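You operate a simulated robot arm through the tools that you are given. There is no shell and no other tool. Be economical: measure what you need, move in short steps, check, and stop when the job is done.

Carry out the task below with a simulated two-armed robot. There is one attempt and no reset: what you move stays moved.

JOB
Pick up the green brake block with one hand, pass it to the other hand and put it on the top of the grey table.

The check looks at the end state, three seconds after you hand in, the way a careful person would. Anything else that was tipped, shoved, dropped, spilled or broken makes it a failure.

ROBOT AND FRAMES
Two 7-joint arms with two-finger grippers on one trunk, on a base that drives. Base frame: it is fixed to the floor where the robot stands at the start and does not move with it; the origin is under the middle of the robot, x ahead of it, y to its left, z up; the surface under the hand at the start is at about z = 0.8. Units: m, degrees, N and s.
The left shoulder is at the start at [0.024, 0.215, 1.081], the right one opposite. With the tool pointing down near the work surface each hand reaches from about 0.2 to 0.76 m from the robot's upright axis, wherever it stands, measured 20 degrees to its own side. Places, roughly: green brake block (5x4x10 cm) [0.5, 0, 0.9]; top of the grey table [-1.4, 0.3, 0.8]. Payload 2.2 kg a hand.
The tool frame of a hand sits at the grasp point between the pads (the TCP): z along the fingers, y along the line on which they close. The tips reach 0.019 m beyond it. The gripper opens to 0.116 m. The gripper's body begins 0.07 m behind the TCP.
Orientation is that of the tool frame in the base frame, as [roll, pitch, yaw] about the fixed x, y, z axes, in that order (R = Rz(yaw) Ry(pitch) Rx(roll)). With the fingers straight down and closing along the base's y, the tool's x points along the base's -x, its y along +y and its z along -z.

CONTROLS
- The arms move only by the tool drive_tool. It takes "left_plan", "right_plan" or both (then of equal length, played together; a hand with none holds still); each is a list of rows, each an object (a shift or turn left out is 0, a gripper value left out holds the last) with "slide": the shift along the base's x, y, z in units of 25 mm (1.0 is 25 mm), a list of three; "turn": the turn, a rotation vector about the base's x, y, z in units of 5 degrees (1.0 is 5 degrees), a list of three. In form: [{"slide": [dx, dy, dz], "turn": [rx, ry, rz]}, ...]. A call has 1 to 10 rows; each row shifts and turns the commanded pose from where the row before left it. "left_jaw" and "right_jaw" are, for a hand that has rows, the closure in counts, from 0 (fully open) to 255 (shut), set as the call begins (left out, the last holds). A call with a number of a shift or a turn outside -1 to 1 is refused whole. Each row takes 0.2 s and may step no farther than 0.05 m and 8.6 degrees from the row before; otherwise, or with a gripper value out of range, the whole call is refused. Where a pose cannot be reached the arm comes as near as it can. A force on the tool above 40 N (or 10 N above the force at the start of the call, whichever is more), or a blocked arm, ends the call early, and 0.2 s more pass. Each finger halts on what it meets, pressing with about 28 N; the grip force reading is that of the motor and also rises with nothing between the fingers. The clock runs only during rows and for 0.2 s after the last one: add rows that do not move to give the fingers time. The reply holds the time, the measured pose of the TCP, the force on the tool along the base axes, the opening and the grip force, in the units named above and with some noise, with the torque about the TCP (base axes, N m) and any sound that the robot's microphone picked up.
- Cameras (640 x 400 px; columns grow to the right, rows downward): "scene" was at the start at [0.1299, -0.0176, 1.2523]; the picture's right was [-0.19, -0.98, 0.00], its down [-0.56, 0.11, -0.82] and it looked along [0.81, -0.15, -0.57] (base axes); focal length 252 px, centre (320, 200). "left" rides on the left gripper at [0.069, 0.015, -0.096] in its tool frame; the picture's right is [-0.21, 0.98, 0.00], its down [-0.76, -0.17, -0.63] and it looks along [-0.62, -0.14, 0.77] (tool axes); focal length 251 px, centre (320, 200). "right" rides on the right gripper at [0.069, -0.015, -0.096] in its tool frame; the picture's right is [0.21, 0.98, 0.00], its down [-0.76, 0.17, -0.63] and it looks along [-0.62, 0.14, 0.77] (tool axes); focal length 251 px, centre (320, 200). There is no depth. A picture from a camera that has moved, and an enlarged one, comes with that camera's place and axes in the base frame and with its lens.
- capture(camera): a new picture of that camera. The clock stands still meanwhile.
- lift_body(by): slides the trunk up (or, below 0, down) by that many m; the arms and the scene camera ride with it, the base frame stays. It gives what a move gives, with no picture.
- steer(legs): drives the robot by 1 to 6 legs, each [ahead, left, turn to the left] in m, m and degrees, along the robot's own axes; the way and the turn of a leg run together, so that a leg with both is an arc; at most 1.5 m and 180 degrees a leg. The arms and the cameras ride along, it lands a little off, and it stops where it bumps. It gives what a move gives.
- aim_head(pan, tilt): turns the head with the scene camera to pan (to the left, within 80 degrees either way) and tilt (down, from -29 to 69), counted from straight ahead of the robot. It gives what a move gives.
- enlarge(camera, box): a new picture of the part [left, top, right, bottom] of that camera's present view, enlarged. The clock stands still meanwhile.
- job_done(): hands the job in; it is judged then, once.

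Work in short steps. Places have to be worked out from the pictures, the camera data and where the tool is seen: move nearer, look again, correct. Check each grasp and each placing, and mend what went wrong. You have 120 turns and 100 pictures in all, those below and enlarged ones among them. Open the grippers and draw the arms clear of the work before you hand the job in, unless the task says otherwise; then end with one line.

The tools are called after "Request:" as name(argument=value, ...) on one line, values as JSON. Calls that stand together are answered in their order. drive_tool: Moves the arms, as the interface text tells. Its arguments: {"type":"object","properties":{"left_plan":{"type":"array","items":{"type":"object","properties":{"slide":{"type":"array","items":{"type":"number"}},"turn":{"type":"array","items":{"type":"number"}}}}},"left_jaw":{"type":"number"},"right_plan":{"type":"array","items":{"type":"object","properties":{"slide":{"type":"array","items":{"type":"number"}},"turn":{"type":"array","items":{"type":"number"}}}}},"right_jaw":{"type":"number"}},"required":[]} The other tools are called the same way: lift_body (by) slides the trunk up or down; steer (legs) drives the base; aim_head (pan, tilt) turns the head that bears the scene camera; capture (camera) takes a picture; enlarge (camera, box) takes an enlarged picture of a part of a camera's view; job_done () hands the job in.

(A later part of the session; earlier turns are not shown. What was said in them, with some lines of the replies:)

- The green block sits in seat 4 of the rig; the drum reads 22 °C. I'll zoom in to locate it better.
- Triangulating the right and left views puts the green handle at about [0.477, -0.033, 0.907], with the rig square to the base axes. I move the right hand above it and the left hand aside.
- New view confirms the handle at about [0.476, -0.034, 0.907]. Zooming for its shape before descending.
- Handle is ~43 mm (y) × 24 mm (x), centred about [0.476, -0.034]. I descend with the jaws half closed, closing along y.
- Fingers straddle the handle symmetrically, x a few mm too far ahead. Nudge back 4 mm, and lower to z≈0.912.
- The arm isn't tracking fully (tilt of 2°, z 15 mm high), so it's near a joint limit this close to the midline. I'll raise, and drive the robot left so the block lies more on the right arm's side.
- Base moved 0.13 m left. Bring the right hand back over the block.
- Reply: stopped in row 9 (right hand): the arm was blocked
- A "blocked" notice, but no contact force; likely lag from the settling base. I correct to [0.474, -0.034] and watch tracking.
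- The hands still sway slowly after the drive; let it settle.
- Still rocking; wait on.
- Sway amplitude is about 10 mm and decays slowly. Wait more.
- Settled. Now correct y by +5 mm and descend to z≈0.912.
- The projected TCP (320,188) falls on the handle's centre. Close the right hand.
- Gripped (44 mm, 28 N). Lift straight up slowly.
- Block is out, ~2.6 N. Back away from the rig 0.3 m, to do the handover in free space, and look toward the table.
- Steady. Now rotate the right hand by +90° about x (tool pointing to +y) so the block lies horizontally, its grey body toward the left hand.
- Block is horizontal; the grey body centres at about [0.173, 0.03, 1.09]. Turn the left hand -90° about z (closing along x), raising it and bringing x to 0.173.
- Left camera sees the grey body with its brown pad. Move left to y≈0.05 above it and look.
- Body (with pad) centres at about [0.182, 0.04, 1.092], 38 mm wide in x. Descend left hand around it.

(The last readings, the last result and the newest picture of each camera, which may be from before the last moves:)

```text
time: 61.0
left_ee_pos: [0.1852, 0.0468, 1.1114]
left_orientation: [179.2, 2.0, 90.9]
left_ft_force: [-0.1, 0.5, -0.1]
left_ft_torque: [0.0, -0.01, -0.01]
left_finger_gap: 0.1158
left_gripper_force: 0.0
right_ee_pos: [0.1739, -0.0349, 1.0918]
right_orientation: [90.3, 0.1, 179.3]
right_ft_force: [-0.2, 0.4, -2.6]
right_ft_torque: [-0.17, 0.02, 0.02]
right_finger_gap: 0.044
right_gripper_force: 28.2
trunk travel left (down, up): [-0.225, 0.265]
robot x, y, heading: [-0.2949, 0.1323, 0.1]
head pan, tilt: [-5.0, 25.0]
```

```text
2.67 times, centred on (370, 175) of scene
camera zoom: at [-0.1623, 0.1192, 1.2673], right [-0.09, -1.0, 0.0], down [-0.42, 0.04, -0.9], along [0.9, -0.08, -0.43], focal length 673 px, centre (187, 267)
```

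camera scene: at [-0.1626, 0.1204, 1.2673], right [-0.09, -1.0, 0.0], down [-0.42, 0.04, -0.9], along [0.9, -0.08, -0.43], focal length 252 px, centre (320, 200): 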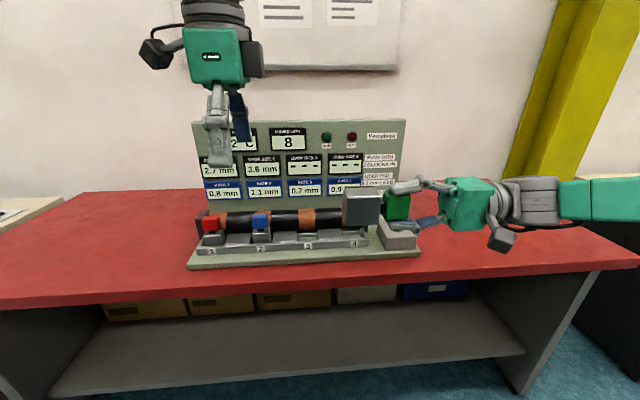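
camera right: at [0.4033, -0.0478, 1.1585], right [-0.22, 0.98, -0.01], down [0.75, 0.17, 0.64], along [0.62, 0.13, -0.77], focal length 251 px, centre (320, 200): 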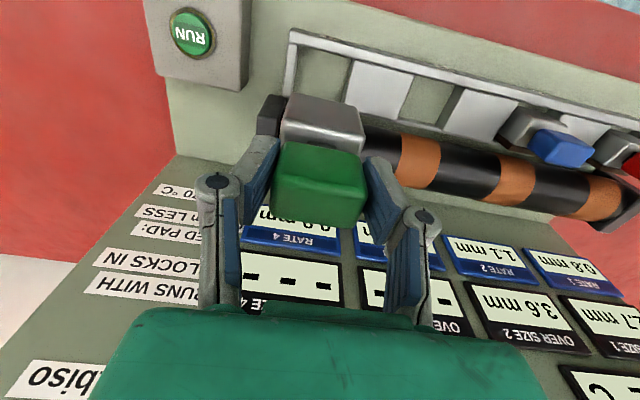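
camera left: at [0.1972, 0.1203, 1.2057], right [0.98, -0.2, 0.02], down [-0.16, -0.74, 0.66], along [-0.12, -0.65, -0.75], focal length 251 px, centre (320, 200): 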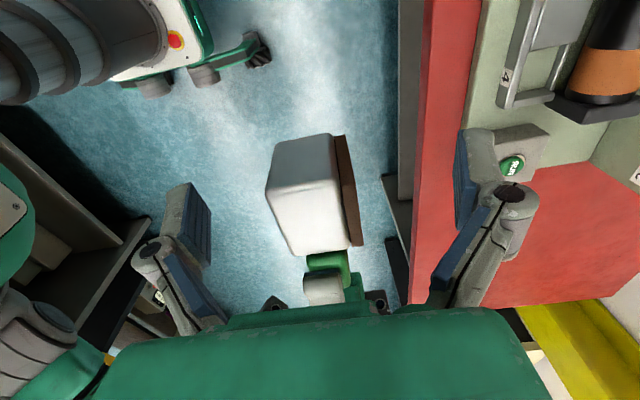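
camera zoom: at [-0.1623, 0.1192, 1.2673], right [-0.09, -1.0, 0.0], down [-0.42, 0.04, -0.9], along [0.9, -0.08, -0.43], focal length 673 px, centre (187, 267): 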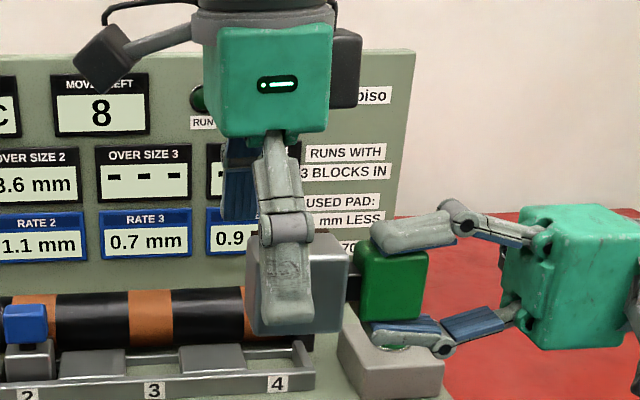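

The left arm is again near a limit from crossing the midline. I shift both hands together +0.125 m in y, so left regains reach.

Request:
drive_tool(left_plan=[{"slide": [0, 0.5, 0]}, {"slide": [0, 0.5, 0]}, {"slide": [0, 0.5, 0]}, {"slide": [0, 0.5, 0]}, {"slide": [0, 0.5, 0]}, {"slide": [0, 0.5, 0]}, {"slide": [0, 0.5, 0]}, {"slide": [0, 0.5, 0]}, {"slide": [0, 0.5, 0]}, {"slide": [0, 0.5, 0]}], right_plan=[{"slide": [0, 0.5, 0]}, {"slide": [0, 0.5, 0]}, {"slide": [0, 0.5, 0]}, {"slide": [0, 0.5, 0]}, {"slide": [0, 0.5, 0]}, {"slide": [0, 0.5, 0]}, {"slide": [0, 0.5, 0]}, {"slide": [0, 0.5, 0]}, {"slide": [0, 0.5, 0]}, {"slide": [0, 0.5, 0]}])

Request:
drive_tool(right_plan=[{}, {}, {}])

Request:
capture(camera="left")

Request:
enlarge(camera="scene", box=[200, 100, 400, 250])

```text
time: 63.2
left_ee_pos: [0.1822, 0.168, 1.0925]
left_orientation: [-179.5, 0.6, 90.0]
left_ft_force: [0.1, 0.3, -0.3]
left_ft_torque: [0.0, 0.0, -0.01]
left_finger_gap: 0.1158
left_gripper_force: 0.0
right_ee_pos: [0.1733, 0.0919, 1.0935]
right_orientation: [90.4, 0.1, 179.4]
right_ft_force: [-0.6, 0.3, -3.3]
right_ft_torque: [-0.14, 0.02, -0.05]
right_finger_gap: 0.0442
right_gripper_force: 28.2
trunk travel left (down, up): [-0.225, 0.265]
robot x, y, heading: [-0.2953, 0.1314, -0.1]
head pan, tilt: [-5.0, 25.0]
```

```text
time: 64.0
left_ee_pos: [0.1819, 0.1644, 1.0922]
left_orientation: [-179.6, 0.6, 90.0]
left_ft_force: [0.0, 0.3, 0.2]
left_ft_torque: [-0.02, 0.0, 0.03]
left_finger_gap: 0.1161
left_gripper_force: 0.1
right_ee_pos: [0.1728, 0.0896, 1.0925]
right_orientation: [90.5, 0.0, 179.2]
right_ft_force: [0.1, -0.5, -2.3]
right_ft_torque: [-0.15, 0.01, 0.0]
right_finger_gap: 0.044
right_gripper_force: 28.3
trunk travel left (down, up): [-0.225, 0.265]
robot x, y, heading: [-0.2943, 0.1361, -0.1]
head pan, tilt: [-5.0, 25.0]
```

```text
72 pictures are left
camera left: at [0.1958, 0.2351, 1.1883], right [0.98, -0.21, 0.0], down [-0.16, -0.75, 0.64], along [-0.14, -0.62, -0.77], focal length 251 px, centre (320, 200)
```

left: 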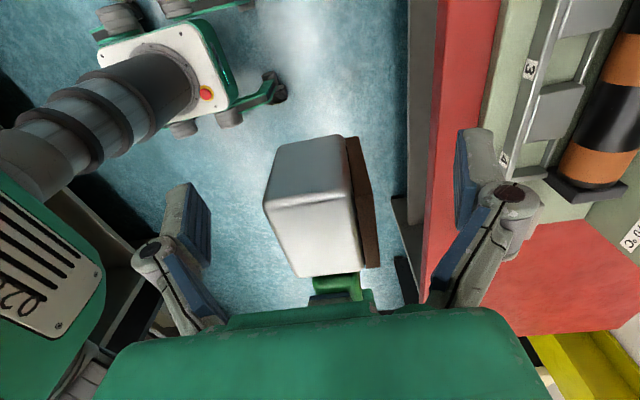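

```text
2.67 times, centred on (300, 175) of scene
camera zoom: at [-0.162, 0.121, 1.2672], right [-0.09, -1.0, 0.0], down [-0.42, 0.04, -0.9], along [0.9, -0.08, -0.43], focal length 673 px, centre (373, 267)
```

zoom: 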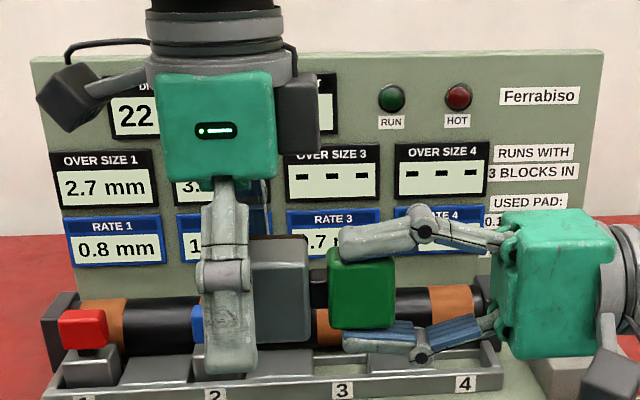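

The body's top face spans y≈0.131–0.178, x centred at 0.182. Shift left hand 9 mm toward −y and close it.

Request:
drive_tool(left_plan=[{"slide": [0, -0.36, 0]}, {}])

Request:
drive_tool(left_plan=[{}, {}, {}, {}], left_jaw=255)

Request:
capture(camera="left")

Request:
enlarge(camera="scene", box=[200, 100, 400, 250])

```text
time: 64.6
left_ee_pos: [0.1817, 0.1557, 1.0924]
left_orientation: [-179.6, 0.5, 90.0]
left_ft_force: [0.0, 0.4, 0.1]
left_ft_torque: [0.02, 0.01, -0.02]
left_finger_gap: 0.1161
left_gripper_force: 0.1
right_ee_pos: [0.1727, 0.0909, 1.0943]
right_orientation: [90.4, 0.0, 179.3]
right_ft_force: [0.1, 0.1, -3.2]
right_ft_torque: [-0.15, 0.03, 0.01]
right_finger_gap: 0.0441
right_gripper_force: 27.7
trunk travel left (down, up): [-0.225, 0.265]
robot x, y, heading: [-0.298, 0.1338, -0.1]
head pan, tilt: [-5.0, 25.0]
```

```text
time: 65.6
left_ee_pos: [0.1809, 0.1556, 1.0926]
left_orientation: [-179.6, 0.6, 90.1]
left_ft_force: [-6.1, -1.2, 0.3]
left_ft_torque: [-0.04, 0.08, -0.25]
left_finger_gap: 0.0403
left_gripper_force: 28.3
right_ee_pos: [0.1742, 0.0904, 1.0926]
right_orientation: [90.4, 0.0, 179.1]
right_ft_force: [5.7, 0.4, -2.5]
right_ft_torque: [-0.07, -0.06, -0.14]
right_finger_gap: 0.0443
right_gripper_force: 27.9
trunk travel left (down, up): [-0.225, 0.265]
robot x, y, heading: [-0.295, 0.1306, 0.2]
head pan, tilt: [-5.0, 25.0]
```

```text
70 pictures are left
camera left: at [0.1957, 0.2261, 1.1888], right [0.98, -0.22, -0.01], down [-0.16, -0.75, 0.64], along [-0.14, -0.62, -0.77], focal length 251 px, centre (320, 200)
```

left: 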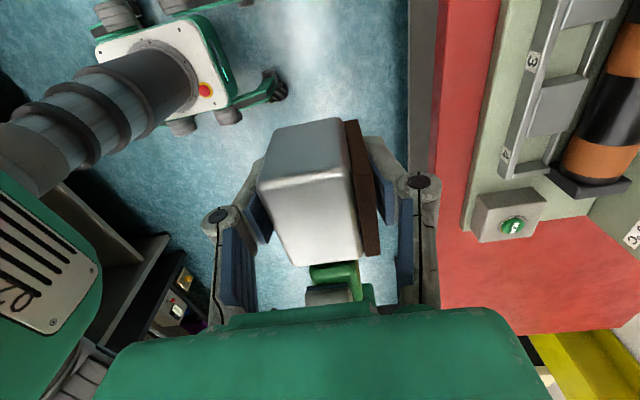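

```text
2.67 times, centred on (300, 175) of scene
camera zoom: at [-0.1621, 0.1211, 1.2672], right [-0.09, -1.0, 0.0], down [-0.42, 0.04, -0.9], along [0.9, -0.08, -0.43], focal length 673 px, centre (373, 267)
```

zoom: 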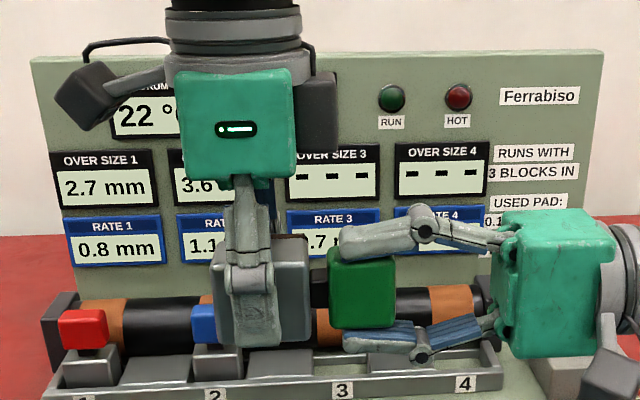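

Left holds the body at 40 mm. Release the right hand (opening vertically), then withdraw it toward −y.

Request:
drive_tool(right_plan=[{}, {}, {}, {}], right_jaw=0)

Request:
drive_tool(right_plan=[{"slide": [0, -0.5, 0]}, {"slide": [0, -0.8, 0]}, {"slide": [0, -0.8, 0]}, {"slide": [0, -0.8, 0]}, {"slide": [0, -0.8, 0]}, {"slide": [0, -0.8, 0]}, {"slide": [0, -0.8, 0]}, {"slide": [0, -0.8, 0]}, {"slide": [0, -0.8, 0]}, {}])

Request:
capture(camera="scene")

Request:
capture(camera="left")

```text
time: 66.6
left_ee_pos: [0.1808, 0.1565, 1.092]
left_orientation: [-179.5, 0.5, 90.0]
left_ft_force: [-0.2, 0.2, -1.0]
left_ft_torque: [0.05, 0.01, -0.01]
left_finger_gap: 0.0404
left_gripper_force: 28.9
right_ee_pos: [0.1729, 0.0909, 1.0923]
right_orientation: [90.5, 0.0, 179.3]
right_ft_force: [-0.6, -0.4, 0.3]
right_ft_torque: [-0.01, -0.02, -0.01]
right_finger_gap: 0.1161
right_gripper_force: 0.1
trunk travel left (down, up): [-0.225, 0.265]
robot x, y, heading: [-0.3001, 0.1348, -0.0]
head pan, tilt: [-5.0, 25.0]
```

```text
time: 68.8
left_ee_pos: [0.1806, 0.1568, 1.0924]
left_orientation: [-179.6, 0.5, 90.0]
left_ft_force: [-1.1, -0.4, 0.3]
left_ft_torque: [0.07, 0.02, 0.01]
left_finger_gap: 0.0405
left_gripper_force: 28.2
right_ee_pos: [0.1728, -0.0829, 1.0934]
right_orientation: [90.5, -0.1, 179.3]
right_ft_force: [-0.7, 0.3, 0.0]
right_ft_torque: [0.01, 0.02, 0.02]
right_finger_gap: 0.1158
right_gripper_force: 0.0
trunk travel left (down, up): [-0.225, 0.265]
robot x, y, heading: [-0.2971, 0.1317, 0.0]
head pan, tilt: [-5.0, 25.0]
```

```text
68 pictures are left
camera scene: at [-0.1623, 0.1195, 1.2672], right [-0.09, -1.0, 0.0], down [-0.42, 0.04, -0.9], along [0.9, -0.08, -0.43], focal length 252 px, centre (320, 200)
```

scene: 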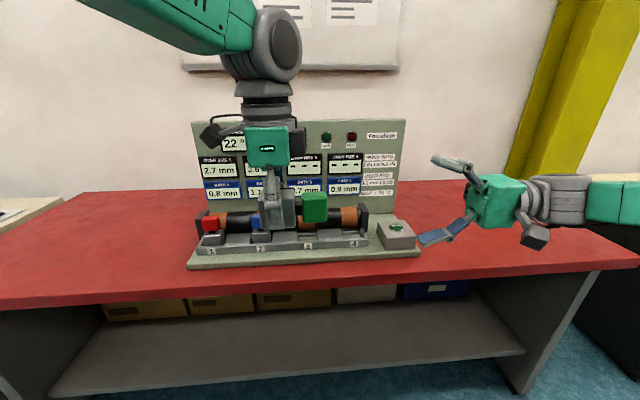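

```text
67 pictures are left
camera left: at [0.1961, 0.2263, 1.1887], right [0.98, -0.21, -0.01], down [-0.16, -0.75, 0.64], along [-0.14, -0.62, -0.77], focal length 251 px, centre (320, 200)
```

left: 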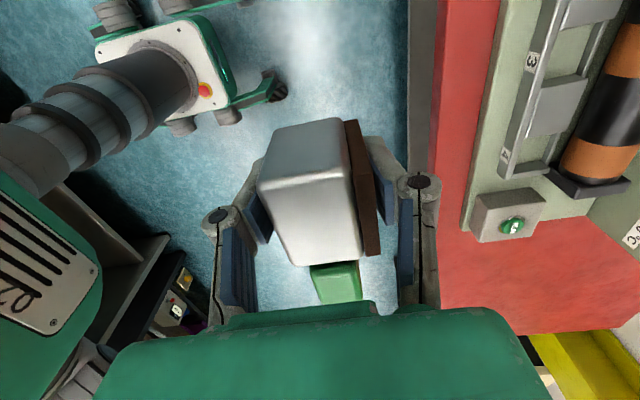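

Handover done. Return the right hand to pointing down.

Request:
drive_tool(right_plan=[{"turn": [-1, 0, 0]}, {"turn": [-1, 0, 0]}, {"turn": [-1, 0, 0]}, {"turn": [-1, 0, 0]}, {"turn": [-1, 0, 0]}, {"turn": [-1, 0, 0]}, {"turn": [-1, 0, 0]}, {"turn": [-1, 0, 0]}, {"turn": [-1, 0, 0]}, {}])

Request:
drive_tool(right_plan=[{"turn": [-1, 0, 0]}, {"turn": [-1, 0, 0]}, {"turn": [-1, 0, 0]}, {"turn": [-1, 0, 0]}, {"turn": [-1, 0, 0]}, {"turn": [-1, 0, 0]}, {"turn": [-1, 0, 0]}, {"turn": [-1, 0, 0]}, {"turn": [-1, 0, 0]}, {}])

Request:
aim_head(pan=80, tilt=25)

Request:
capture(camera="scene")

Request:
aim_head(pan=-80, tilt=25)

Request:
capture(camera="scene")

```text
time: 71.0
left_ee_pos: [0.1806, 0.156, 1.0917]
left_orientation: [-179.7, 0.6, 90.0]
left_ft_force: [-0.1, 0.0, 0.3]
left_ft_torque: [0.06, 0.04, -0.03]
left_finger_gap: 0.0402
left_gripper_force: 27.7
right_ee_pos: [0.1743, -0.0836, 1.0934]
right_orientation: [135.3, 0.3, 179.5]
right_ft_force: [0.3, 0.8, 0.7]
right_ft_torque: [0.0, -0.04, -0.02]
right_finger_gap: 0.1159
right_gripper_force: 0.2
trunk travel left (down, up): [-0.225, 0.265]
robot x, y, heading: [-0.2949, 0.1324, 0.1]
head pan, tilt: [-5.0, 25.0]
```

```text
time: 73.2
left_ee_pos: [0.1817, 0.1572, 1.0921]
left_orientation: [-179.6, 0.4, 90.0]
left_ft_force: [0.4, 0.0, 0.6]
left_ft_torque: [0.06, -0.02, 0.02]
left_finger_gap: 0.0406
left_gripper_force: 28.2
right_ee_pos: [0.1723, -0.0813, 1.0926]
right_orientation: [-179.6, 0.7, 180.0]
right_ft_force: [-1.1, 0.4, 0.1]
right_ft_torque: [0.03, 0.01, 0.02]
right_finger_gap: 0.1159
right_gripper_force: 0.1
trunk travel left (down, up): [-0.225, 0.265]
robot x, y, heading: [-0.2975, 0.1336, -0.2]
head pan, tilt: [-5.0, 25.0]
```

```text
time: 74.8
left_ee_pos: [0.1815, 0.1577, 1.0934]
left_orientation: [-179.6, 0.4, 90.0]
left_ft_force: [0.5, -0.6, -0.1]
left_ft_torque: [0.03, -0.02, 0.01]
left_finger_gap: 0.0406
left_gripper_force: 27.6
right_ee_pos: [0.1741, -0.0814, 1.0919]
right_orientation: [-179.7, 0.6, -179.8]
right_ft_force: [0.5, -0.1, -1.1]
right_ft_torque: [-0.01, -0.01, 0.01]
right_finger_gap: 0.116
right_gripper_force: 0.0
trunk travel left (down, up): [-0.225, 0.265]
robot x, y, heading: [-0.2942, 0.1313, -0.0]
head pan, tilt: [80.0, 25.0]
```

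```text
66 pictures are left
camera scene: at [-0.2383, 0.2211, 1.2677], right [0.98, -0.17, 0.0], down [-0.08, -0.42, -0.91], along [0.16, 0.89, -0.42], focal length 252 px, centre (320, 200)
```

scene: 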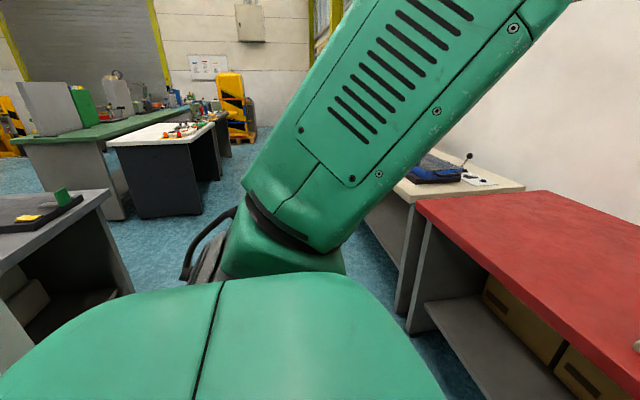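

```text
time: 77.3
left_ee_pos: [0.1814, 0.1552, 1.0918]
left_orientation: [-179.5, 0.6, 90.0]
left_ft_force: [0.5, 0.0, -0.2]
left_ft_torque: [0.05, 0.02, -0.04]
left_finger_gap: 0.0402
left_gripper_force: 27.9
right_ee_pos: [0.1727, -0.0825, 1.0922]
right_orientation: [-179.6, 0.5, 180.0]
right_ft_force: [0.1, -0.4, 0.2]
right_ft_torque: [-0.02, 0.01, 0.02]
right_finger_gap: 0.1161
right_gripper_force: 0.1
trunk travel left (down, up): [-0.225, 0.265]
robot x, y, heading: [-0.2962, 0.1265, 0.0]
head pan, tilt: [-80.0, 25.0]
```

```text
65 pictures are left
camera scene: at [-0.2383, 0.0395, 1.2675], right [-0.98, -0.17, 0.0], down [-0.08, 0.42, -0.91], along [0.16, -0.89, -0.42], focal length 252 px, centre (320, 200)
```

scene: 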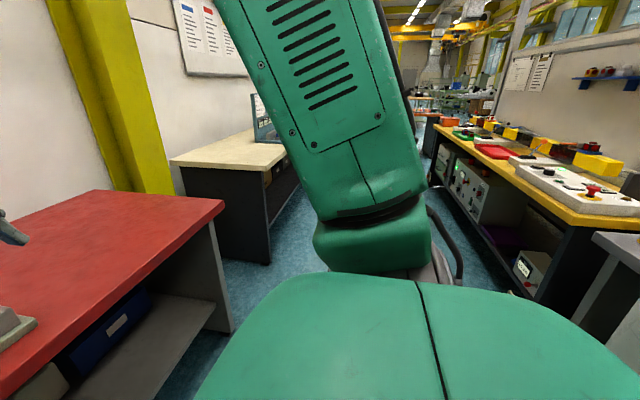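

The grey table is behind, near edge at x≈-1.04. The aisle is wide enough for turning in place with the hands at ~0.5 m radius; back up 8 cm, turn 180° and look.

Request:
steer(legs=[[-0.08, 0, 0], [0, 0, 90], [0, 0, 90]])

Request:
aim_head(pan=0, tilt=30)

Request:
capture(camera="scene")

Request:
capture(camera="left")

```text
time: 86.1
left_ee_pos: [-0.8547, 0.0817, 1.0921]
left_orientation: [-179.6, 0.6, -87.0]
left_ft_force: [-0.6, -1.0, -3.1]
left_ft_torque: [-0.03, 0.01, -0.01]
left_finger_gap: 0.0406
left_gripper_force: 27.9
right_ee_pos: [-0.8589, 0.3201, 1.0925]
right_orientation: [-179.6, 0.5, 2.9]
right_ft_force: [-0.6, 0.0, 0.5]
right_ft_torque: [0.01, 0.0, 0.01]
right_finger_gap: 0.116
right_gripper_force: 0.0
trunk travel left (down, up): [-0.225, 0.265]
robot x, y, heading: [-0.3757, 0.1364, -177.1]
head pan, tilt: [-80.0, 25.0]
```

```text
time: 87.6
left_ee_pos: [-0.8531, 0.0815, 1.0933]
left_orientation: [-179.9, 0.5, -87.0]
left_ft_force: [-0.7, -0.2, -2.8]
left_ft_torque: [-0.02, 0.03, -0.02]
left_finger_gap: 0.0402
left_gripper_force: 28.3
right_ee_pos: [-0.8564, 0.3208, 1.0943]
right_orientation: [-179.6, 0.9, 3.0]
right_ft_force: [-0.4, 0.2, 0.0]
right_ft_torque: [0.0, -0.01, -0.01]
right_finger_gap: 0.1158
right_gripper_force: 0.0
trunk travel left (down, up): [-0.225, 0.265]
robot x, y, heading: [-0.3791, 0.1327, -177.0]
head pan, tilt: [0.0, 30.0]
```

```text
64 pictures are left
camera scene: at [-0.5118, 0.1256, 1.2593], right [-0.05, 1.0, 0.0], down [0.5, 0.03, -0.86], along [-0.86, -0.05, -0.5], focal length 252 px, centre (320, 200)
```

scene: 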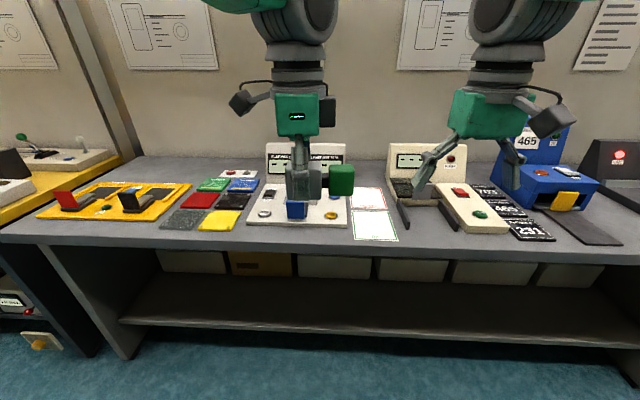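

```text
63 pictures are left
camera left: at [-0.8652, 0.0112, 1.1902], right [-0.99, 0.16, 0.0], down [0.12, 0.76, 0.64], along [0.11, 0.63, -0.77], focal length 251 px, centre (320, 200)
```

left: 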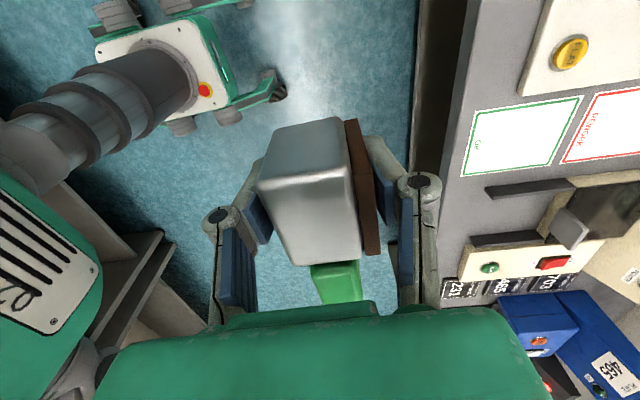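

The table is populated with trays, cards and devices. Zoom to find a free grey patch.

Request:
enlarge(camera="scene", box=[0, 130, 320, 270])

Request:
enlarge(camera="scene", box=[320, 130, 640, 270])

```text
2.00 times, centred on (160, 200) of scene
camera zoom: at [-0.5118, 0.1256, 1.2593], right [-0.05, 1.0, 0.0], down [0.5, 0.03, -0.86], along [-0.86, -0.05, -0.5], focal length 505 px, centre (640, 200)
```

zoom: 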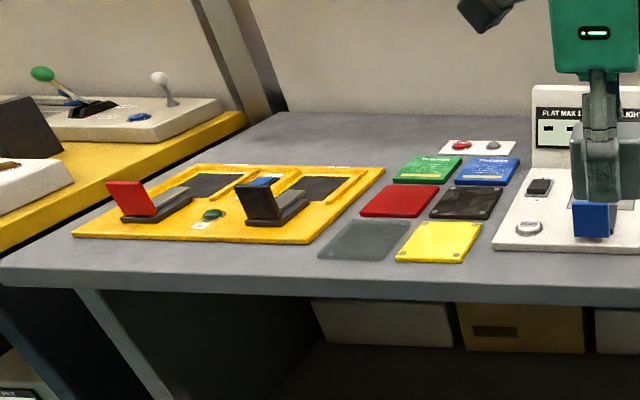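

```text
2.00 times, centred on (480, 200) of scene
camera zoom: at [-0.5118, 0.1256, 1.2593], right [-0.05, 1.0, 0.0], down [0.5, 0.03, -0.86], along [-0.86, -0.05, -0.5], focal length 505 px, centre (0, 200)
```

zoom: 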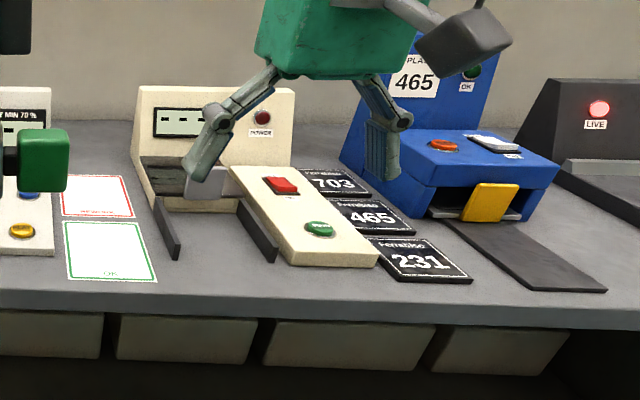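

Free patches are few here. Look at the rest of the table to the right.

Request:
aim_head(pan=-45, tilt=25)

Request:
capture(camera="scene")

Request:
enlarge(camera="scene", box=[120, 120, 440, 320])

```text
time: 88.8
left_ee_pos: [-0.8523, 0.0819, 1.0932]
left_orientation: [-179.8, 0.6, -87.0]
left_ft_force: [-0.3, 0.7, -2.9]
left_ft_torque: [-0.07, -0.03, 0.02]
left_finger_gap: 0.0405
left_gripper_force: 27.9
right_ee_pos: [-0.8571, 0.3208, 1.0928]
right_orientation: [-179.6, 0.8, 3.0]
right_ft_force: [0.0, 1.0, 0.0]
right_ft_torque: [-0.04, -0.01, 0.03]
right_finger_gap: 0.116
right_gripper_force: 0.1
trunk travel left (down, up): [-0.225, 0.265]
robot x, y, heading: [-0.376, 0.1279, -177.1]
head pan, tilt: [-45.0, 25.0]
```

```text
60 pictures are left
camera scene: at [-0.49, 0.1919, 1.2674], right [0.67, 0.74, 0.0], down [0.32, -0.28, -0.9], along [-0.67, 0.61, -0.43], focal length 252 px, centre (320, 200)
```

scene: 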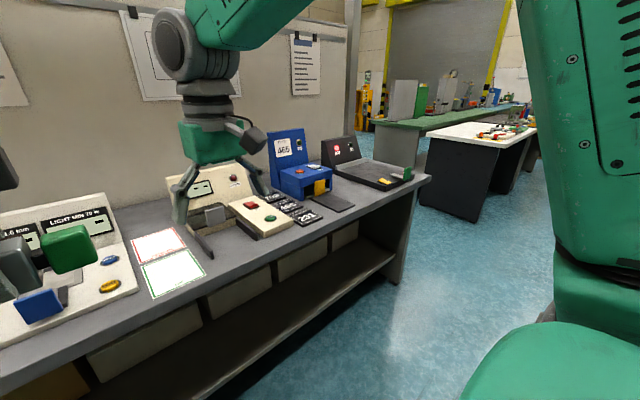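

```text
2.00 times, centred on (280, 220) of scene
camera zoom: at [-0.49, 0.1919, 1.2674], right [0.67, 0.74, 0.0], down [0.32, -0.28, -0.9], along [-0.67, 0.61, -0.43], focal length 505 px, centre (400, 160)
```

zoom: 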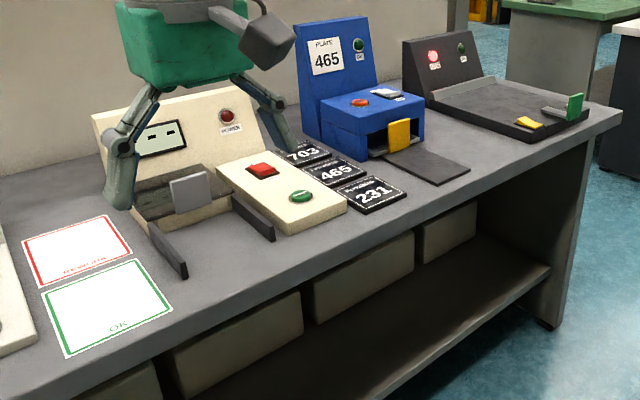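

Best free spot: the strip in front of the cream control box, around y≈0.56, x between the table edge and ≈-1.127. Zoom in to measure it.

Request:
enlarge(camera="scene", box=[200, 190, 340, 270])

```text
4.57 times, centred on (270, 230) of scene
camera zoom: at [-0.49, 0.1919, 1.2674], right [0.67, 0.74, 0.0], down [0.32, -0.28, -0.9], along [-0.67, 0.61, -0.43], focal length 1154 px, centre (549, 63)
```

zoom: 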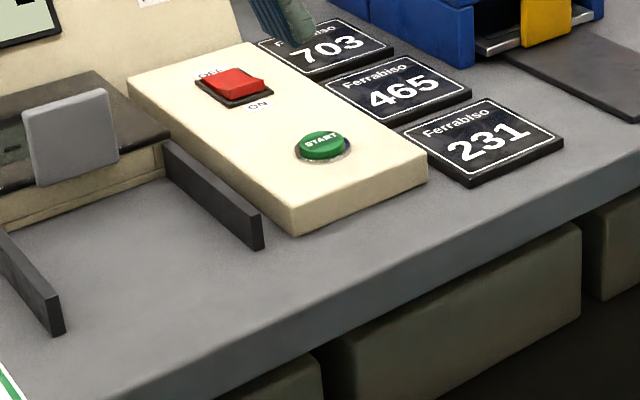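

Free surface of ~20×13 cm lies between/in front of the two rails (x −1.06…−1.25, y 0.37…0.50). Target block centre ≈(-1.11, 0.435). First retract the right hand a bit, then straighten and drive sideways 0.40 m right (still off the table).

Request:
drive_tool(right_plan=[{"slide": [0.8, 0, 0.4]}, {"slide": [0.8, 0, 0.4]}, {"slide": [0.8, 0, 0.4]}, {"slide": [0.8, 0, 0.4]}, {"slide": [0.8, 0, 0.4]}, {"slide": [0.8, 0, 0.4]}, {}])

Request:
steer(legs=[[0, 0, -3], [0, -0.2, 0], [0, -0.2, 0]])

Request:
drive_tool(right_plan=[{}, {}, {}, {}, {}, {}, {}, {}, {}, {}])

Request:
drive_tool(right_plan=[{}, {}, {}, {}, {}, {}, {}, {}, {}, {}])

Request:
drive_tool(right_plan=[{}, {}, {}, {}, {}, {}, {}, {}, {}, {}])

Request:
drive_tool(right_plan=[{}, {}, {}, {}, {}, {}, {}, {}, {}, {}])

Request:
drive_tool(right_plan=[{}, {}, {}, {}, {}, {}, {}, {}, {}, {}])

Request:
drive_tool(right_plan=[{}, {}, {}, {}, {}, {}, {}, {}, {}, {}])

```text
time: 90.4
left_ee_pos: [-0.852, 0.0814, 1.0933]
left_orientation: [-179.7, 0.5, -87.0]
left_ft_force: [-0.3, -0.4, -3.4]
left_ft_torque: [-0.06, 0.01, -0.04]
left_finger_gap: 0.0405
left_gripper_force: 28.3
right_ee_pos: [-0.7369, 0.3202, 1.1547]
right_orientation: [-179.7, 0.8, 3.0]
right_ft_force: [0.1, -0.8, -0.1]
right_ft_torque: [-0.03, 0.0, 0.02]
right_finger_gap: 0.1162
right_gripper_force: 0.1
trunk travel left (down, up): [-0.225, 0.265]
robot x, y, heading: [-0.3792, 0.1333, -177.2]
head pan, tilt: [-45.0, 25.0]
```

```text
time: 93.6
left_ee_pos: [-0.8544, 0.5136, 1.0943]
left_orientation: [-179.7, 0.3, -89.9]
left_ft_force: [0.0, 0.7, -2.7]
left_ft_torque: [-0.08, -0.03, 0.0]
left_finger_gap: 0.0406
left_gripper_force: 28.8
right_ee_pos: [-0.7265, 0.7461, 1.1547]
right_orientation: [-179.9, 0.7, 0.2]
right_ft_force: [0.2, 0.6, 0.3]
right_ft_torque: [0.03, 0.0, 0.02]
right_finger_gap: 0.1161
right_gripper_force: 0.1
trunk travel left (down, up): [-0.225, 0.265]
robot x, y, heading: [-0.3786, 0.5357, -179.8]
head pan, tilt: [-45.0, 25.0]
```

```text
time: 95.8
left_ee_pos: [-0.8506, 0.5043, 1.0942]
left_orientation: [-179.9, 0.7, -89.8]
left_ft_force: [0.4, -1.6, -2.0]
left_ft_torque: [-0.04, 0.0, 0.01]
left_finger_gap: 0.0404
left_gripper_force: 28.1
right_ee_pos: [-0.7238, 0.7377, 1.157]
right_orientation: [-179.4, 0.9, 0.2]
right_ft_force: [0.2, 0.1, 0.2]
right_ft_torque: [0.02, -0.01, 0.01]
right_finger_gap: 0.1161
right_gripper_force: 0.0
trunk travel left (down, up): [-0.225, 0.265]
robot x, y, heading: [-0.3756, 0.5333, -180.0]
head pan, tilt: [-45.0, 25.0]
```

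```text
time: 98.0
left_ee_pos: [-0.8523, 0.5077, 1.0947]
left_orientation: [-179.9, 0.5, -89.9]
left_ft_force: [0.4, 0.6, -2.9]
left_ft_torque: [-0.1, 0.04, 0.02]
left_finger_gap: 0.0405
left_gripper_force: 28.1
right_ee_pos: [-0.7235, 0.7405, 1.1569]
right_orientation: [-179.5, 0.9, 0.2]
right_ft_force: [-0.2, -0.2, 0.8]
right_ft_torque: [0.0, 0.03, 0.03]
right_finger_gap: 0.1161
right_gripper_force: 0.1
trunk travel left (down, up): [-0.225, 0.265]
robot x, y, heading: [-0.381, 0.5349, -179.6]
head pan, tilt: [-45.0, 25.0]
```

```text
time: 100.2
left_ee_pos: [-0.8514, 0.5071, 1.0938]
left_orientation: [-179.9, 0.5, -89.9]
left_ft_force: [0.6, -0.2, -2.6]
left_ft_torque: [-0.07, -0.01, 0.01]
left_finger_gap: 0.0405
left_gripper_force: 28.2
right_ee_pos: [-0.725, 0.7404, 1.1572]
right_orientation: [-179.6, 1.0, 0.3]
right_ft_force: [0.4, 0.3, -0.3]
right_ft_torque: [0.04, 0.01, 0.03]
right_finger_gap: 0.1158
right_gripper_force: 0.1
trunk travel left (down, up): [-0.225, 0.265]
robot x, y, heading: [-0.3771, 0.5355, -179.8]
head pan, tilt: [-45.0, 25.0]
```

```text
time: 102.4
left_ee_pos: [-0.8519, 0.5071, 1.0951]
left_orientation: [-179.9, 0.5, -89.9]
left_ft_force: [-0.4, 0.2, -3.3]
left_ft_torque: [-0.07, 0.0, 0.02]
left_finger_gap: 0.0403
left_gripper_force: 27.7
right_ee_pos: [-0.7246, 0.74, 1.1566]
right_orientation: [-179.6, 0.9, 0.2]
right_ft_force: [-0.4, 0.0, -0.4]
right_ft_torque: [0.0, 0.01, 0.01]
right_finger_gap: 0.116
right_gripper_force: 0.0
trunk travel left (down, up): [-0.225, 0.265]
robot x, y, heading: [-0.3783, 0.5362, -179.8]
head pan, tilt: [-45.0, 25.0]
```

```text
time: 104.6
left_ee_pos: [-0.8519, 0.5071, 1.0941]
left_orientation: [-179.9, 0.6, -89.9]
left_ft_force: [-0.4, 0.1, -2.8]
left_ft_torque: [-0.07, -0.01, 0.0]
left_finger_gap: 0.0401
left_gripper_force: 27.7
right_ee_pos: [-0.7241, 0.7398, 1.1562]
right_orientation: [-179.6, 0.9, 0.2]
right_ft_force: [0.9, -0.1, 0.1]
right_ft_torque: [-0.02, 0.03, -0.04]
right_finger_gap: 0.1159
right_gripper_force: 0.1
trunk travel left (down, up): [-0.225, 0.265]
robot x, y, heading: [-0.3774, 0.5313, -179.8]
head pan, tilt: [-45.0, 25.0]
```

```text
time: 106.8
left_ee_pos: [-0.8512, 0.5086, 1.0945]
left_orientation: [-179.9, 0.5, -89.9]
left_ft_force: [0.2, -0.1, -3.1]
left_ft_torque: [-0.06, 0.01, -0.01]
left_finger_gap: 0.0402
left_gripper_force: 28.2
right_ee_pos: [-0.725, 0.7401, 1.1562]
right_orientation: [-179.6, 1.0, 0.2]
right_ft_force: [-0.3, -0.3, -0.5]
right_ft_torque: [-0.01, 0.01, 0.02]
right_finger_gap: 0.116
right_gripper_force: 0.1
trunk travel left (down, up): [-0.225, 0.265]
robot x, y, heading: [-0.3776, 0.5377, -179.8]
head pan, tilt: [-45.0, 25.0]
```

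Settled. Drive ahead 0.25 m and aim the head down ahead-left.

Request:
steer(legs=[[0.25, 0, 0]])

Request:
aim_head(pan=10, tilt=42)

Request:
drive_tool(left_plan=[{}, {"slide": [0, -0.6, 0]}, {"slide": [0, -0.6, 0]}, {"slide": [0, -0.6, 0]}, {"slide": [0, -0.6, 0]}, {"slide": [0, -0.6, 0]}, {"slide": [0, -0.6, 0]}, {"slide": [0, -0.3, 0]}, {}, {}])

Request:
drive_tool(left_plan=[{}, {}, {}, {}, {}, {}, {}, {}, {}, {}])

Request:
capture(camera="scene")

Request:
capture(camera="left")

```text
time: 108.6
left_ee_pos: [-1.1029, 0.5036, 1.0947]
left_orientation: [-180.0, 0.5, -89.5]
left_ft_force: [0.3, 0.2, -3.7]
left_ft_torque: [-0.05, 0.0, -0.01]
left_finger_gap: 0.0401
left_gripper_force: 28.0
right_ee_pos: [-0.9777, 0.7364, 1.1559]
right_orientation: [-179.6, 0.9, 0.6]
right_ft_force: [-0.9, -0.4, -0.2]
right_ft_torque: [0.01, -0.01, 0.01]
right_finger_gap: 0.1157
right_gripper_force: 0.0
trunk travel left (down, up): [-0.225, 0.265]
robot x, y, heading: [-0.6316, 0.5341, -179.4]
head pan, tilt: [-45.0, 25.0]
```

```text
time: 109.8
left_ee_pos: [-1.1003, 0.5028, 1.0963]
left_orientation: [180.0, 0.6, -89.5]
left_ft_force: [0.8, 0.1, -2.1]
left_ft_torque: [-0.05, -0.03, 0.03]
left_finger_gap: 0.0405
left_gripper_force: 28.3
right_ee_pos: [-0.9745, 0.7352, 1.158]
right_orientation: [-179.4, 1.1, 0.7]
right_ft_force: [-0.3, -0.3, -0.6]
right_ft_torque: [0.02, -0.01, 0.0]
right_finger_gap: 0.116
right_gripper_force: 0.1
trunk travel left (down, up): [-0.225, 0.265]
robot x, y, heading: [-0.6286, 0.5316, -179.4]
head pan, tilt: [10.0, 42.0]
```

```text
time: 112.0
left_ee_pos: [-1.0997, 0.4051, 1.0943]
left_orientation: [180.0, 0.5, -89.5]
left_ft_force: [0.1, 0.6, -2.3]
left_ft_torque: [-0.07, -0.03, -0.03]
left_finger_gap: 0.0405
left_gripper_force: 28.3
right_ee_pos: [-0.9738, 0.7359, 1.1584]
right_orientation: [-179.5, 1.1, 0.6]
right_ft_force: [0.7, 0.2, 1.0]
right_ft_torque: [-0.04, 0.0, -0.02]
right_finger_gap: 0.116
right_gripper_force: 0.0
trunk travel left (down, up): [-0.225, 0.265]
robot x, y, heading: [-0.6289, 0.5338, -179.4]
head pan, tilt: [10.0, 42.0]
```

```text
time: 114.2
left_ee_pos: [-1.1005, 0.4055, 1.0949]
left_orientation: [180.0, 0.6, -89.5]
left_ft_force: [0.5, 0.6, -2.9]
left_ft_torque: [-0.03, 0.01, 0.0]
left_finger_gap: 0.0406
left_gripper_force: 28.1
right_ee_pos: [-0.9729, 0.7343, 1.1577]
right_orientation: [-179.6, 1.2, 0.6]
right_ft_force: [-0.5, 0.5, 0.7]
right_ft_torque: [-0.01, 0.01, 0.04]
right_finger_gap: 0.1162
right_gripper_force: 0.0
trunk travel left (down, up): [-0.225, 0.265]
robot x, y, heading: [-0.629, 0.534, -179.4]
head pan, tilt: [10.0, 42.0]
```

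```text
57 pictures are left
camera scene: at [-0.754, 0.5185, 1.2412], right [-0.18, 0.98, 0.0], down [0.66, 0.12, -0.74], along [-0.73, -0.14, -0.67], focal length 252 px, centre (320, 200)
```

scene: 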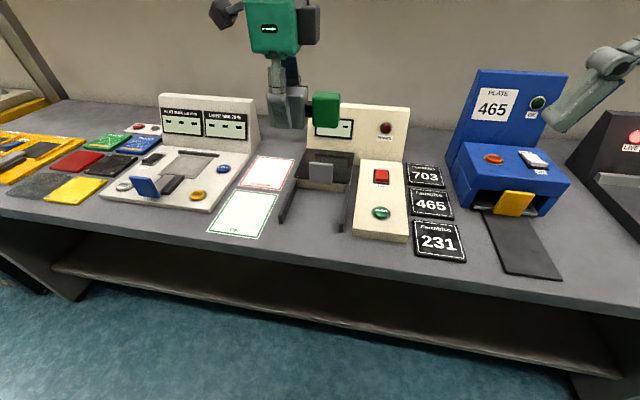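

```text
56 pictures are left
camera left: at [-1.1161, 0.3354, 1.1909], right [-0.98, 0.21, 0.0], down [0.16, 0.75, 0.64], along [0.13, 0.63, -0.77], focal length 251 px, centre (320, 200)
```

left: 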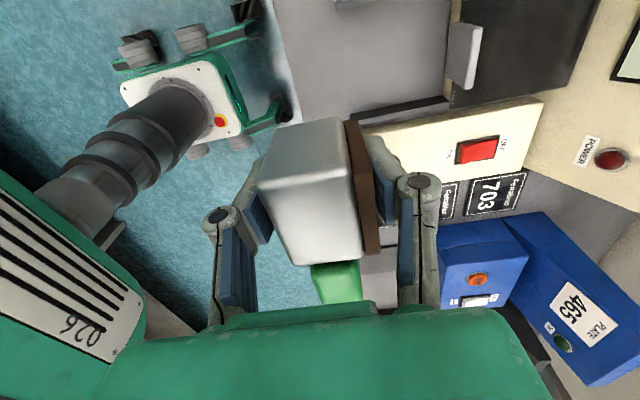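

Rails' front ends re-measured at (-1.14, 0.355) and (-1.135, 0.508), edge x≈-1.045. Target TCP (-1.115, 0.409); descend to z≈0.87 first.

Request:
drive_tool(left_plan=[{"slide": [-0.6, 0.15, -0.9]}, {"slide": [0, 0, -0.9]}, {"slide": [0, 0, -0.9]}, {"slide": [0, 0, -0.9]}, {"slide": [0, 0, -0.9]}, {"slide": [0, 0, -0.9]}, {"slide": [0, 0, -0.9]}, {"slide": [0, 0, -0.9]}, {"slide": [0, 0, -0.9]}, {"slide": [0, 0, -0.9]}])

Request:
capture(camera="scene")

Request:
capture(camera="left")

```text
time: 116.5
left_ee_pos: [-1.1164, 0.4081, 0.8703]
left_orientation: [179.9, 0.5, -89.3]
left_ft_force: [0.0, -0.3, -2.7]
left_ft_torque: [-0.03, -0.03, 0.02]
left_finger_gap: 0.0402
left_gripper_force: 27.9
right_ee_pos: [-0.974, 0.7354, 1.1577]
right_orientation: [-179.5, 1.0, 0.5]
right_ft_force: [0.4, 0.0, -0.2]
right_ft_torque: [-0.01, 0.01, 0.01]
right_finger_gap: 0.1161
right_gripper_force: 0.0
trunk travel left (down, up): [-0.225, 0.265]
robot x, y, heading: [-0.6291, 0.5342, -179.7]
head pan, tilt: [10.0, 42.0]
```

```text
55 pictures are left
camera scene: at [-0.7551, 0.5188, 1.241], right [-0.18, 0.98, 0.0], down [0.66, 0.12, -0.74], along [-0.73, -0.14, -0.67], focal length 252 px, centre (320, 200)
```

scene: 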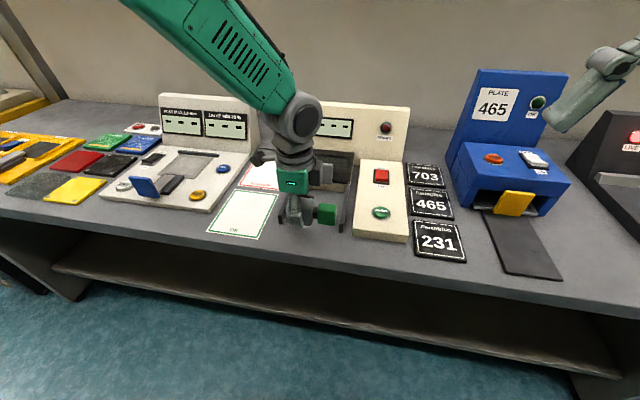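

```text
54 pictures are left
camera left: at [-1.1321, 0.3379, 0.9667], right [-0.98, 0.2, 0.0], down [0.16, 0.75, 0.64], along [0.13, 0.63, -0.77], focal length 251 px, centre (320, 200)
```

left: 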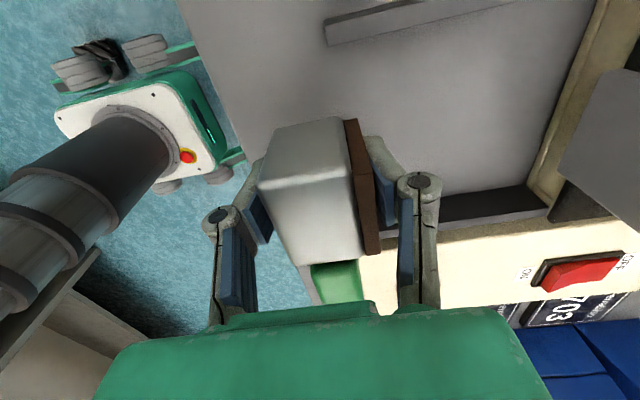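

Aligned; nudge x +6 mm to keep the handle clear of the right rail, and lower to ≈0.832, then gently to contact.

Request:
drive_tool(left_plan=[{"slide": [0.25, 0, -0.4]}, {"slide": [0, 0, -0.5]}, {"slide": [0, 0, -0.5]}, {}])

Request:
enlarge(camera="scene", box=[230, 130, 410, 270])

```text
time: 117.5
left_ee_pos: [-1.1083, 0.408, 0.836]
left_orientation: [-180.0, 0.6, -89.5]
left_ft_force: [-1.3, 1.0, -2.6]
left_ft_torque: [-0.06, 0.0, 0.01]
left_finger_gap: 0.0404
left_gripper_force: 28.4
right_ee_pos: [-0.9738, 0.7361, 1.1565]
right_orientation: [-179.4, 1.1, 0.5]
right_ft_force: [-0.5, 0.0, -0.2]
right_ft_torque: [0.0, -0.01, -0.02]
right_finger_gap: 0.1162
right_gripper_force: 0.1
trunk travel left (down, up): [-0.225, 0.265]
robot x, y, heading: [-0.6294, 0.535, -179.2]
head pan, tilt: [10.0, 42.0]
```

```text
2.86 times, centred on (320, 200) of scene
camera zoom: at [-0.7544, 0.5188, 1.2412], right [-0.18, 0.98, 0.0], down [0.66, 0.12, -0.74], along [-0.73, -0.14, -0.67], focal length 721 px, centre (320, 200)
```

zoom: 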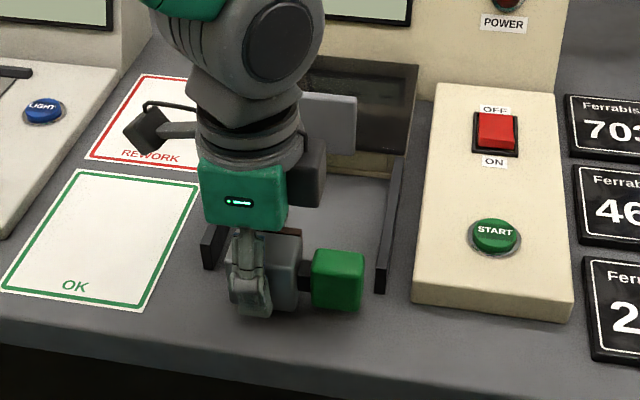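

Clear on all sides. Lower in small steps watching the force.

Request:
drive_tool(left_plan=[{"slide": [0, 0, -0.1]}, {"slide": [0, 0, -0.1]}, {"slide": [0, 0, -0.1]}, {}])

```text
time: 118.5
left_ee_pos: [-1.1076, 0.4072, 0.8281]
left_orientation: [-180.0, 0.6, -89.5]
left_ft_force: [0.3, 0.6, -2.9]
left_ft_torque: [-0.04, -0.03, 0.02]
left_finger_gap: 0.0403
left_gripper_force: 28.1
right_ee_pos: [-0.9732, 0.7365, 1.1575]
right_orientation: [-179.5, 1.2, 0.5]
right_ft_force: [0.3, -0.1, 0.1]
right_ft_torque: [-0.02, -0.03, 0.03]
right_finger_gap: 0.1159
right_gripper_force: 0.1
trunk travel left (down, up): [-0.225, 0.265]
robot x, y, heading: [-0.6321, 0.5301, -179.4]
head pan, tilt: [10.0, 42.0]
```

No contact yet; continue.

Request:
drive_tool(left_plan=[{"slide": [0, 0, -0.08]}, {"slide": [0, 0, -0.08]}, {}])

```text
time: 119.2
left_ee_pos: [-1.1091, 0.4072, 0.8252]
left_orientation: [180.0, 0.7, -89.5]
left_ft_force: [0.4, -1.0, 7.0]
left_ft_torque: [0.19, -0.21, -0.06]
left_finger_gap: 0.0407
left_gripper_force: 28.1
right_ee_pos: [-0.9745, 0.7358, 1.1583]
right_orientation: [-179.4, 1.0, 0.7]
right_ft_force: [0.1, 0.4, 0.2]
right_ft_torque: [0.02, 0.01, 0.01]
right_finger_gap: 0.116
right_gripper_force: 0.0
trunk travel left (down, up): [-0.225, 0.265]
robot x, y, heading: [-0.6295, 0.5327, -179.4]
head pan, tilt: [10.0, 42.0]
```

Contact (+7 N up, minus weight) at z≈0.825. Open the left hand partway and rise straight up.

Request:
drive_tool(left_plan=[{}, {}, {}], left_jaw=85)

Request:
drive_tool(left_plan=[{"slide": [0, 0, 0.4]}, {"slide": [0, 0, 0.8]}, {"slide": [0, 0, 0.9]}, {"slide": [0, 0, 0.9]}, {"slide": [0, 0, 0.9]}, {"slide": [0, 0, 0.9]}, {"slide": [0, 0, 0.9]}, {"slide": [0, 0, 0.9]}, {"slide": [0, 0, 0.9]}, {"slide": [0, 0, 0.9]}])

Request:
capture(camera="scene")

Request:
capture(camera="left")

```text
time: 120.0
left_ee_pos: [-1.1093, 0.4084, 0.8249]
left_orientation: [-180.0, 0.6, -89.5]
left_ft_force: [0.0, -0.1, -0.5]
left_ft_torque: [-0.04, 0.0, -0.01]
left_finger_gap: 0.0774
left_gripper_force: 0.0
right_ee_pos: [-0.9748, 0.7355, 1.1571]
right_orientation: [-179.5, 1.2, 0.6]
right_ft_force: [-0.3, 0.8, -0.5]
right_ft_torque: [-0.02, 0.01, 0.0]
right_finger_gap: 0.1161
right_gripper_force: 0.1
trunk travel left (down, up): [-0.225, 0.265]
robot x, y, heading: [-0.6284, 0.5342, -179.4]
head pan, tilt: [10.0, 42.0]
```

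```text
time: 122.2
left_ee_pos: [-1.1061, 0.41, 1.034]
left_orientation: [-179.9, 0.6, -89.4]
left_ft_force: [0.3, 0.3, 0.3]
left_ft_torque: [-0.02, 0.02, -0.03]
left_finger_gap: 0.0774
left_gripper_force: 0.2
right_ee_pos: [-0.9742, 0.7347, 1.1571]
right_orientation: [-179.5, 1.1, 0.5]
right_ft_force: [0.3, 0.1, 0.1]
right_ft_torque: [0.0, -0.03, -0.01]
right_finger_gap: 0.116
right_gripper_force: 0.0
trunk travel left (down, up): [-0.225, 0.265]
robot x, y, heading: [-0.6305, 0.5328, -179.5]
head pan, tilt: [10.0, 42.0]
```

```text
52 pictures are left
camera scene: at [-0.7532, 0.5187, 1.2413], right [-0.18, 0.98, 0.0], down [0.66, 0.12, -0.74], along [-0.73, -0.14, -0.67], focal length 252 px, centre (320, 200)
```

scene: 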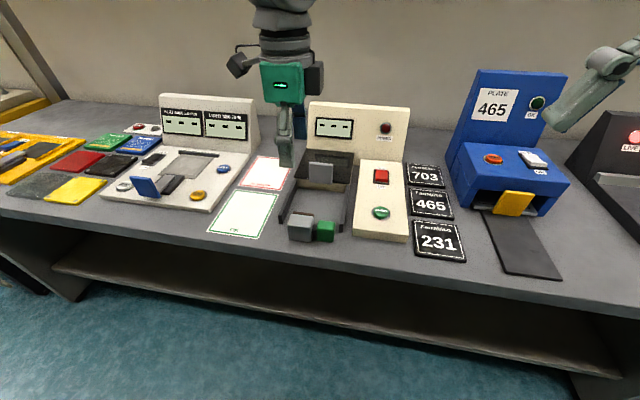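

```text
51 pictures are left
camera left: at [-1.1232, 0.3392, 1.1308], right [-0.98, 0.21, 0.0], down [0.16, 0.75, 0.64], along [0.13, 0.63, -0.77], focal length 251 px, centre (320, 200)
```

left: 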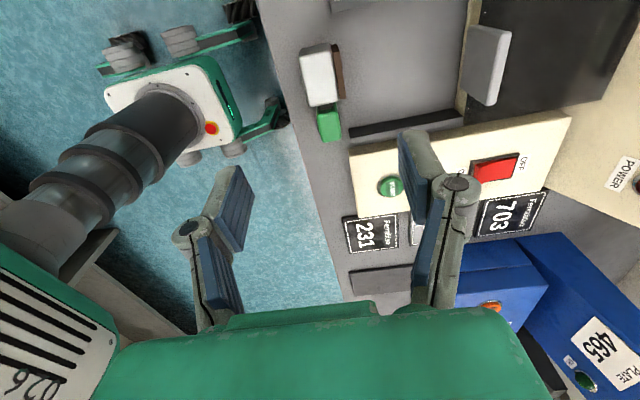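

Block rests flat on the grey top, well inside the edge, touching nothing. Now back the robot clear, open the left hand fully and check once more.

Request:
steer(legs=[[-0.25, 0, 0]])

Request:
drive_tool(left_plan=[{}, {}, {}, {}, {}, {}, {}, {}, {}, {}], left_jaw=0)

Request:
capture(camera="scene")

```text
time: 124.1
left_ee_pos: [-0.8597, 0.4091, 1.0346]
left_orientation: [179.9, 0.6, -89.2]
left_ft_force: [-0.1, -0.4, 0.2]
left_ft_torque: [0.02, 0.01, 0.0]
left_finger_gap: 0.0775
left_gripper_force: 0.1
right_ee_pos: [-0.7274, 0.7363, 1.1578]
right_orientation: [-179.5, 1.1, 0.9]
right_ft_force: [0.1, -0.3, -0.7]
right_ft_torque: [-0.02, 0.01, 0.02]
right_finger_gap: 0.116
right_gripper_force: 0.0
trunk travel left (down, up): [-0.225, 0.265]
robot x, y, heading: [-0.3815, 0.5411, -179.3]
head pan, tilt: [10.0, 42.0]
```

```text
time: 126.3
left_ee_pos: [-0.8575, 0.4095, 1.0347]
left_orientation: [179.9, 0.6, -89.2]
left_ft_force: [-0.7, -0.1, 0.0]
left_ft_torque: [0.03, -0.01, 0.01]
left_finger_gap: 0.1159
left_gripper_force: 0.1
right_ee_pos: [-0.7265, 0.7364, 1.1592]
right_orientation: [-179.6, 1.3, 0.9]
right_ft_force: [0.7, 0.4, 0.3]
right_ft_torque: [-0.01, 0.01, -0.01]
right_finger_gap: 0.1158
right_gripper_force: 0.0
trunk travel left (down, up): [-0.225, 0.265]
robot x, y, heading: [-0.3804, 0.5386, -179.2]
head pan, tilt: [10.0, 42.0]
```

```text
50 pictures are left
camera scene: at [-0.5065, 0.5212, 1.2412], right [-0.19, 0.98, 0.0], down [0.66, 0.13, -0.74], along [-0.73, -0.14, -0.67], focal length 252 px, centre (320, 200)
```

scene: 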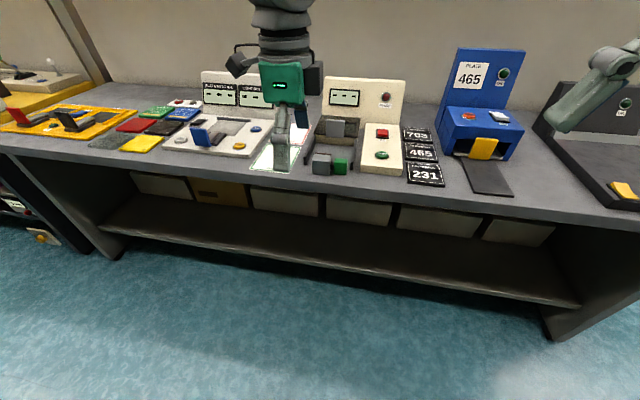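

The block is stable on the table, both grippers are open and clear, and nothing else was disturbed; handing in.

Request:
job_done()

```text
The job is handed in.
```

The right hand picked up the green brake block and passed it to the left hand, which laid it on its side on top of the grey table. It sits about 4 cm in from the front edge; nothing else was seen to move, and both grippers are open and clear.
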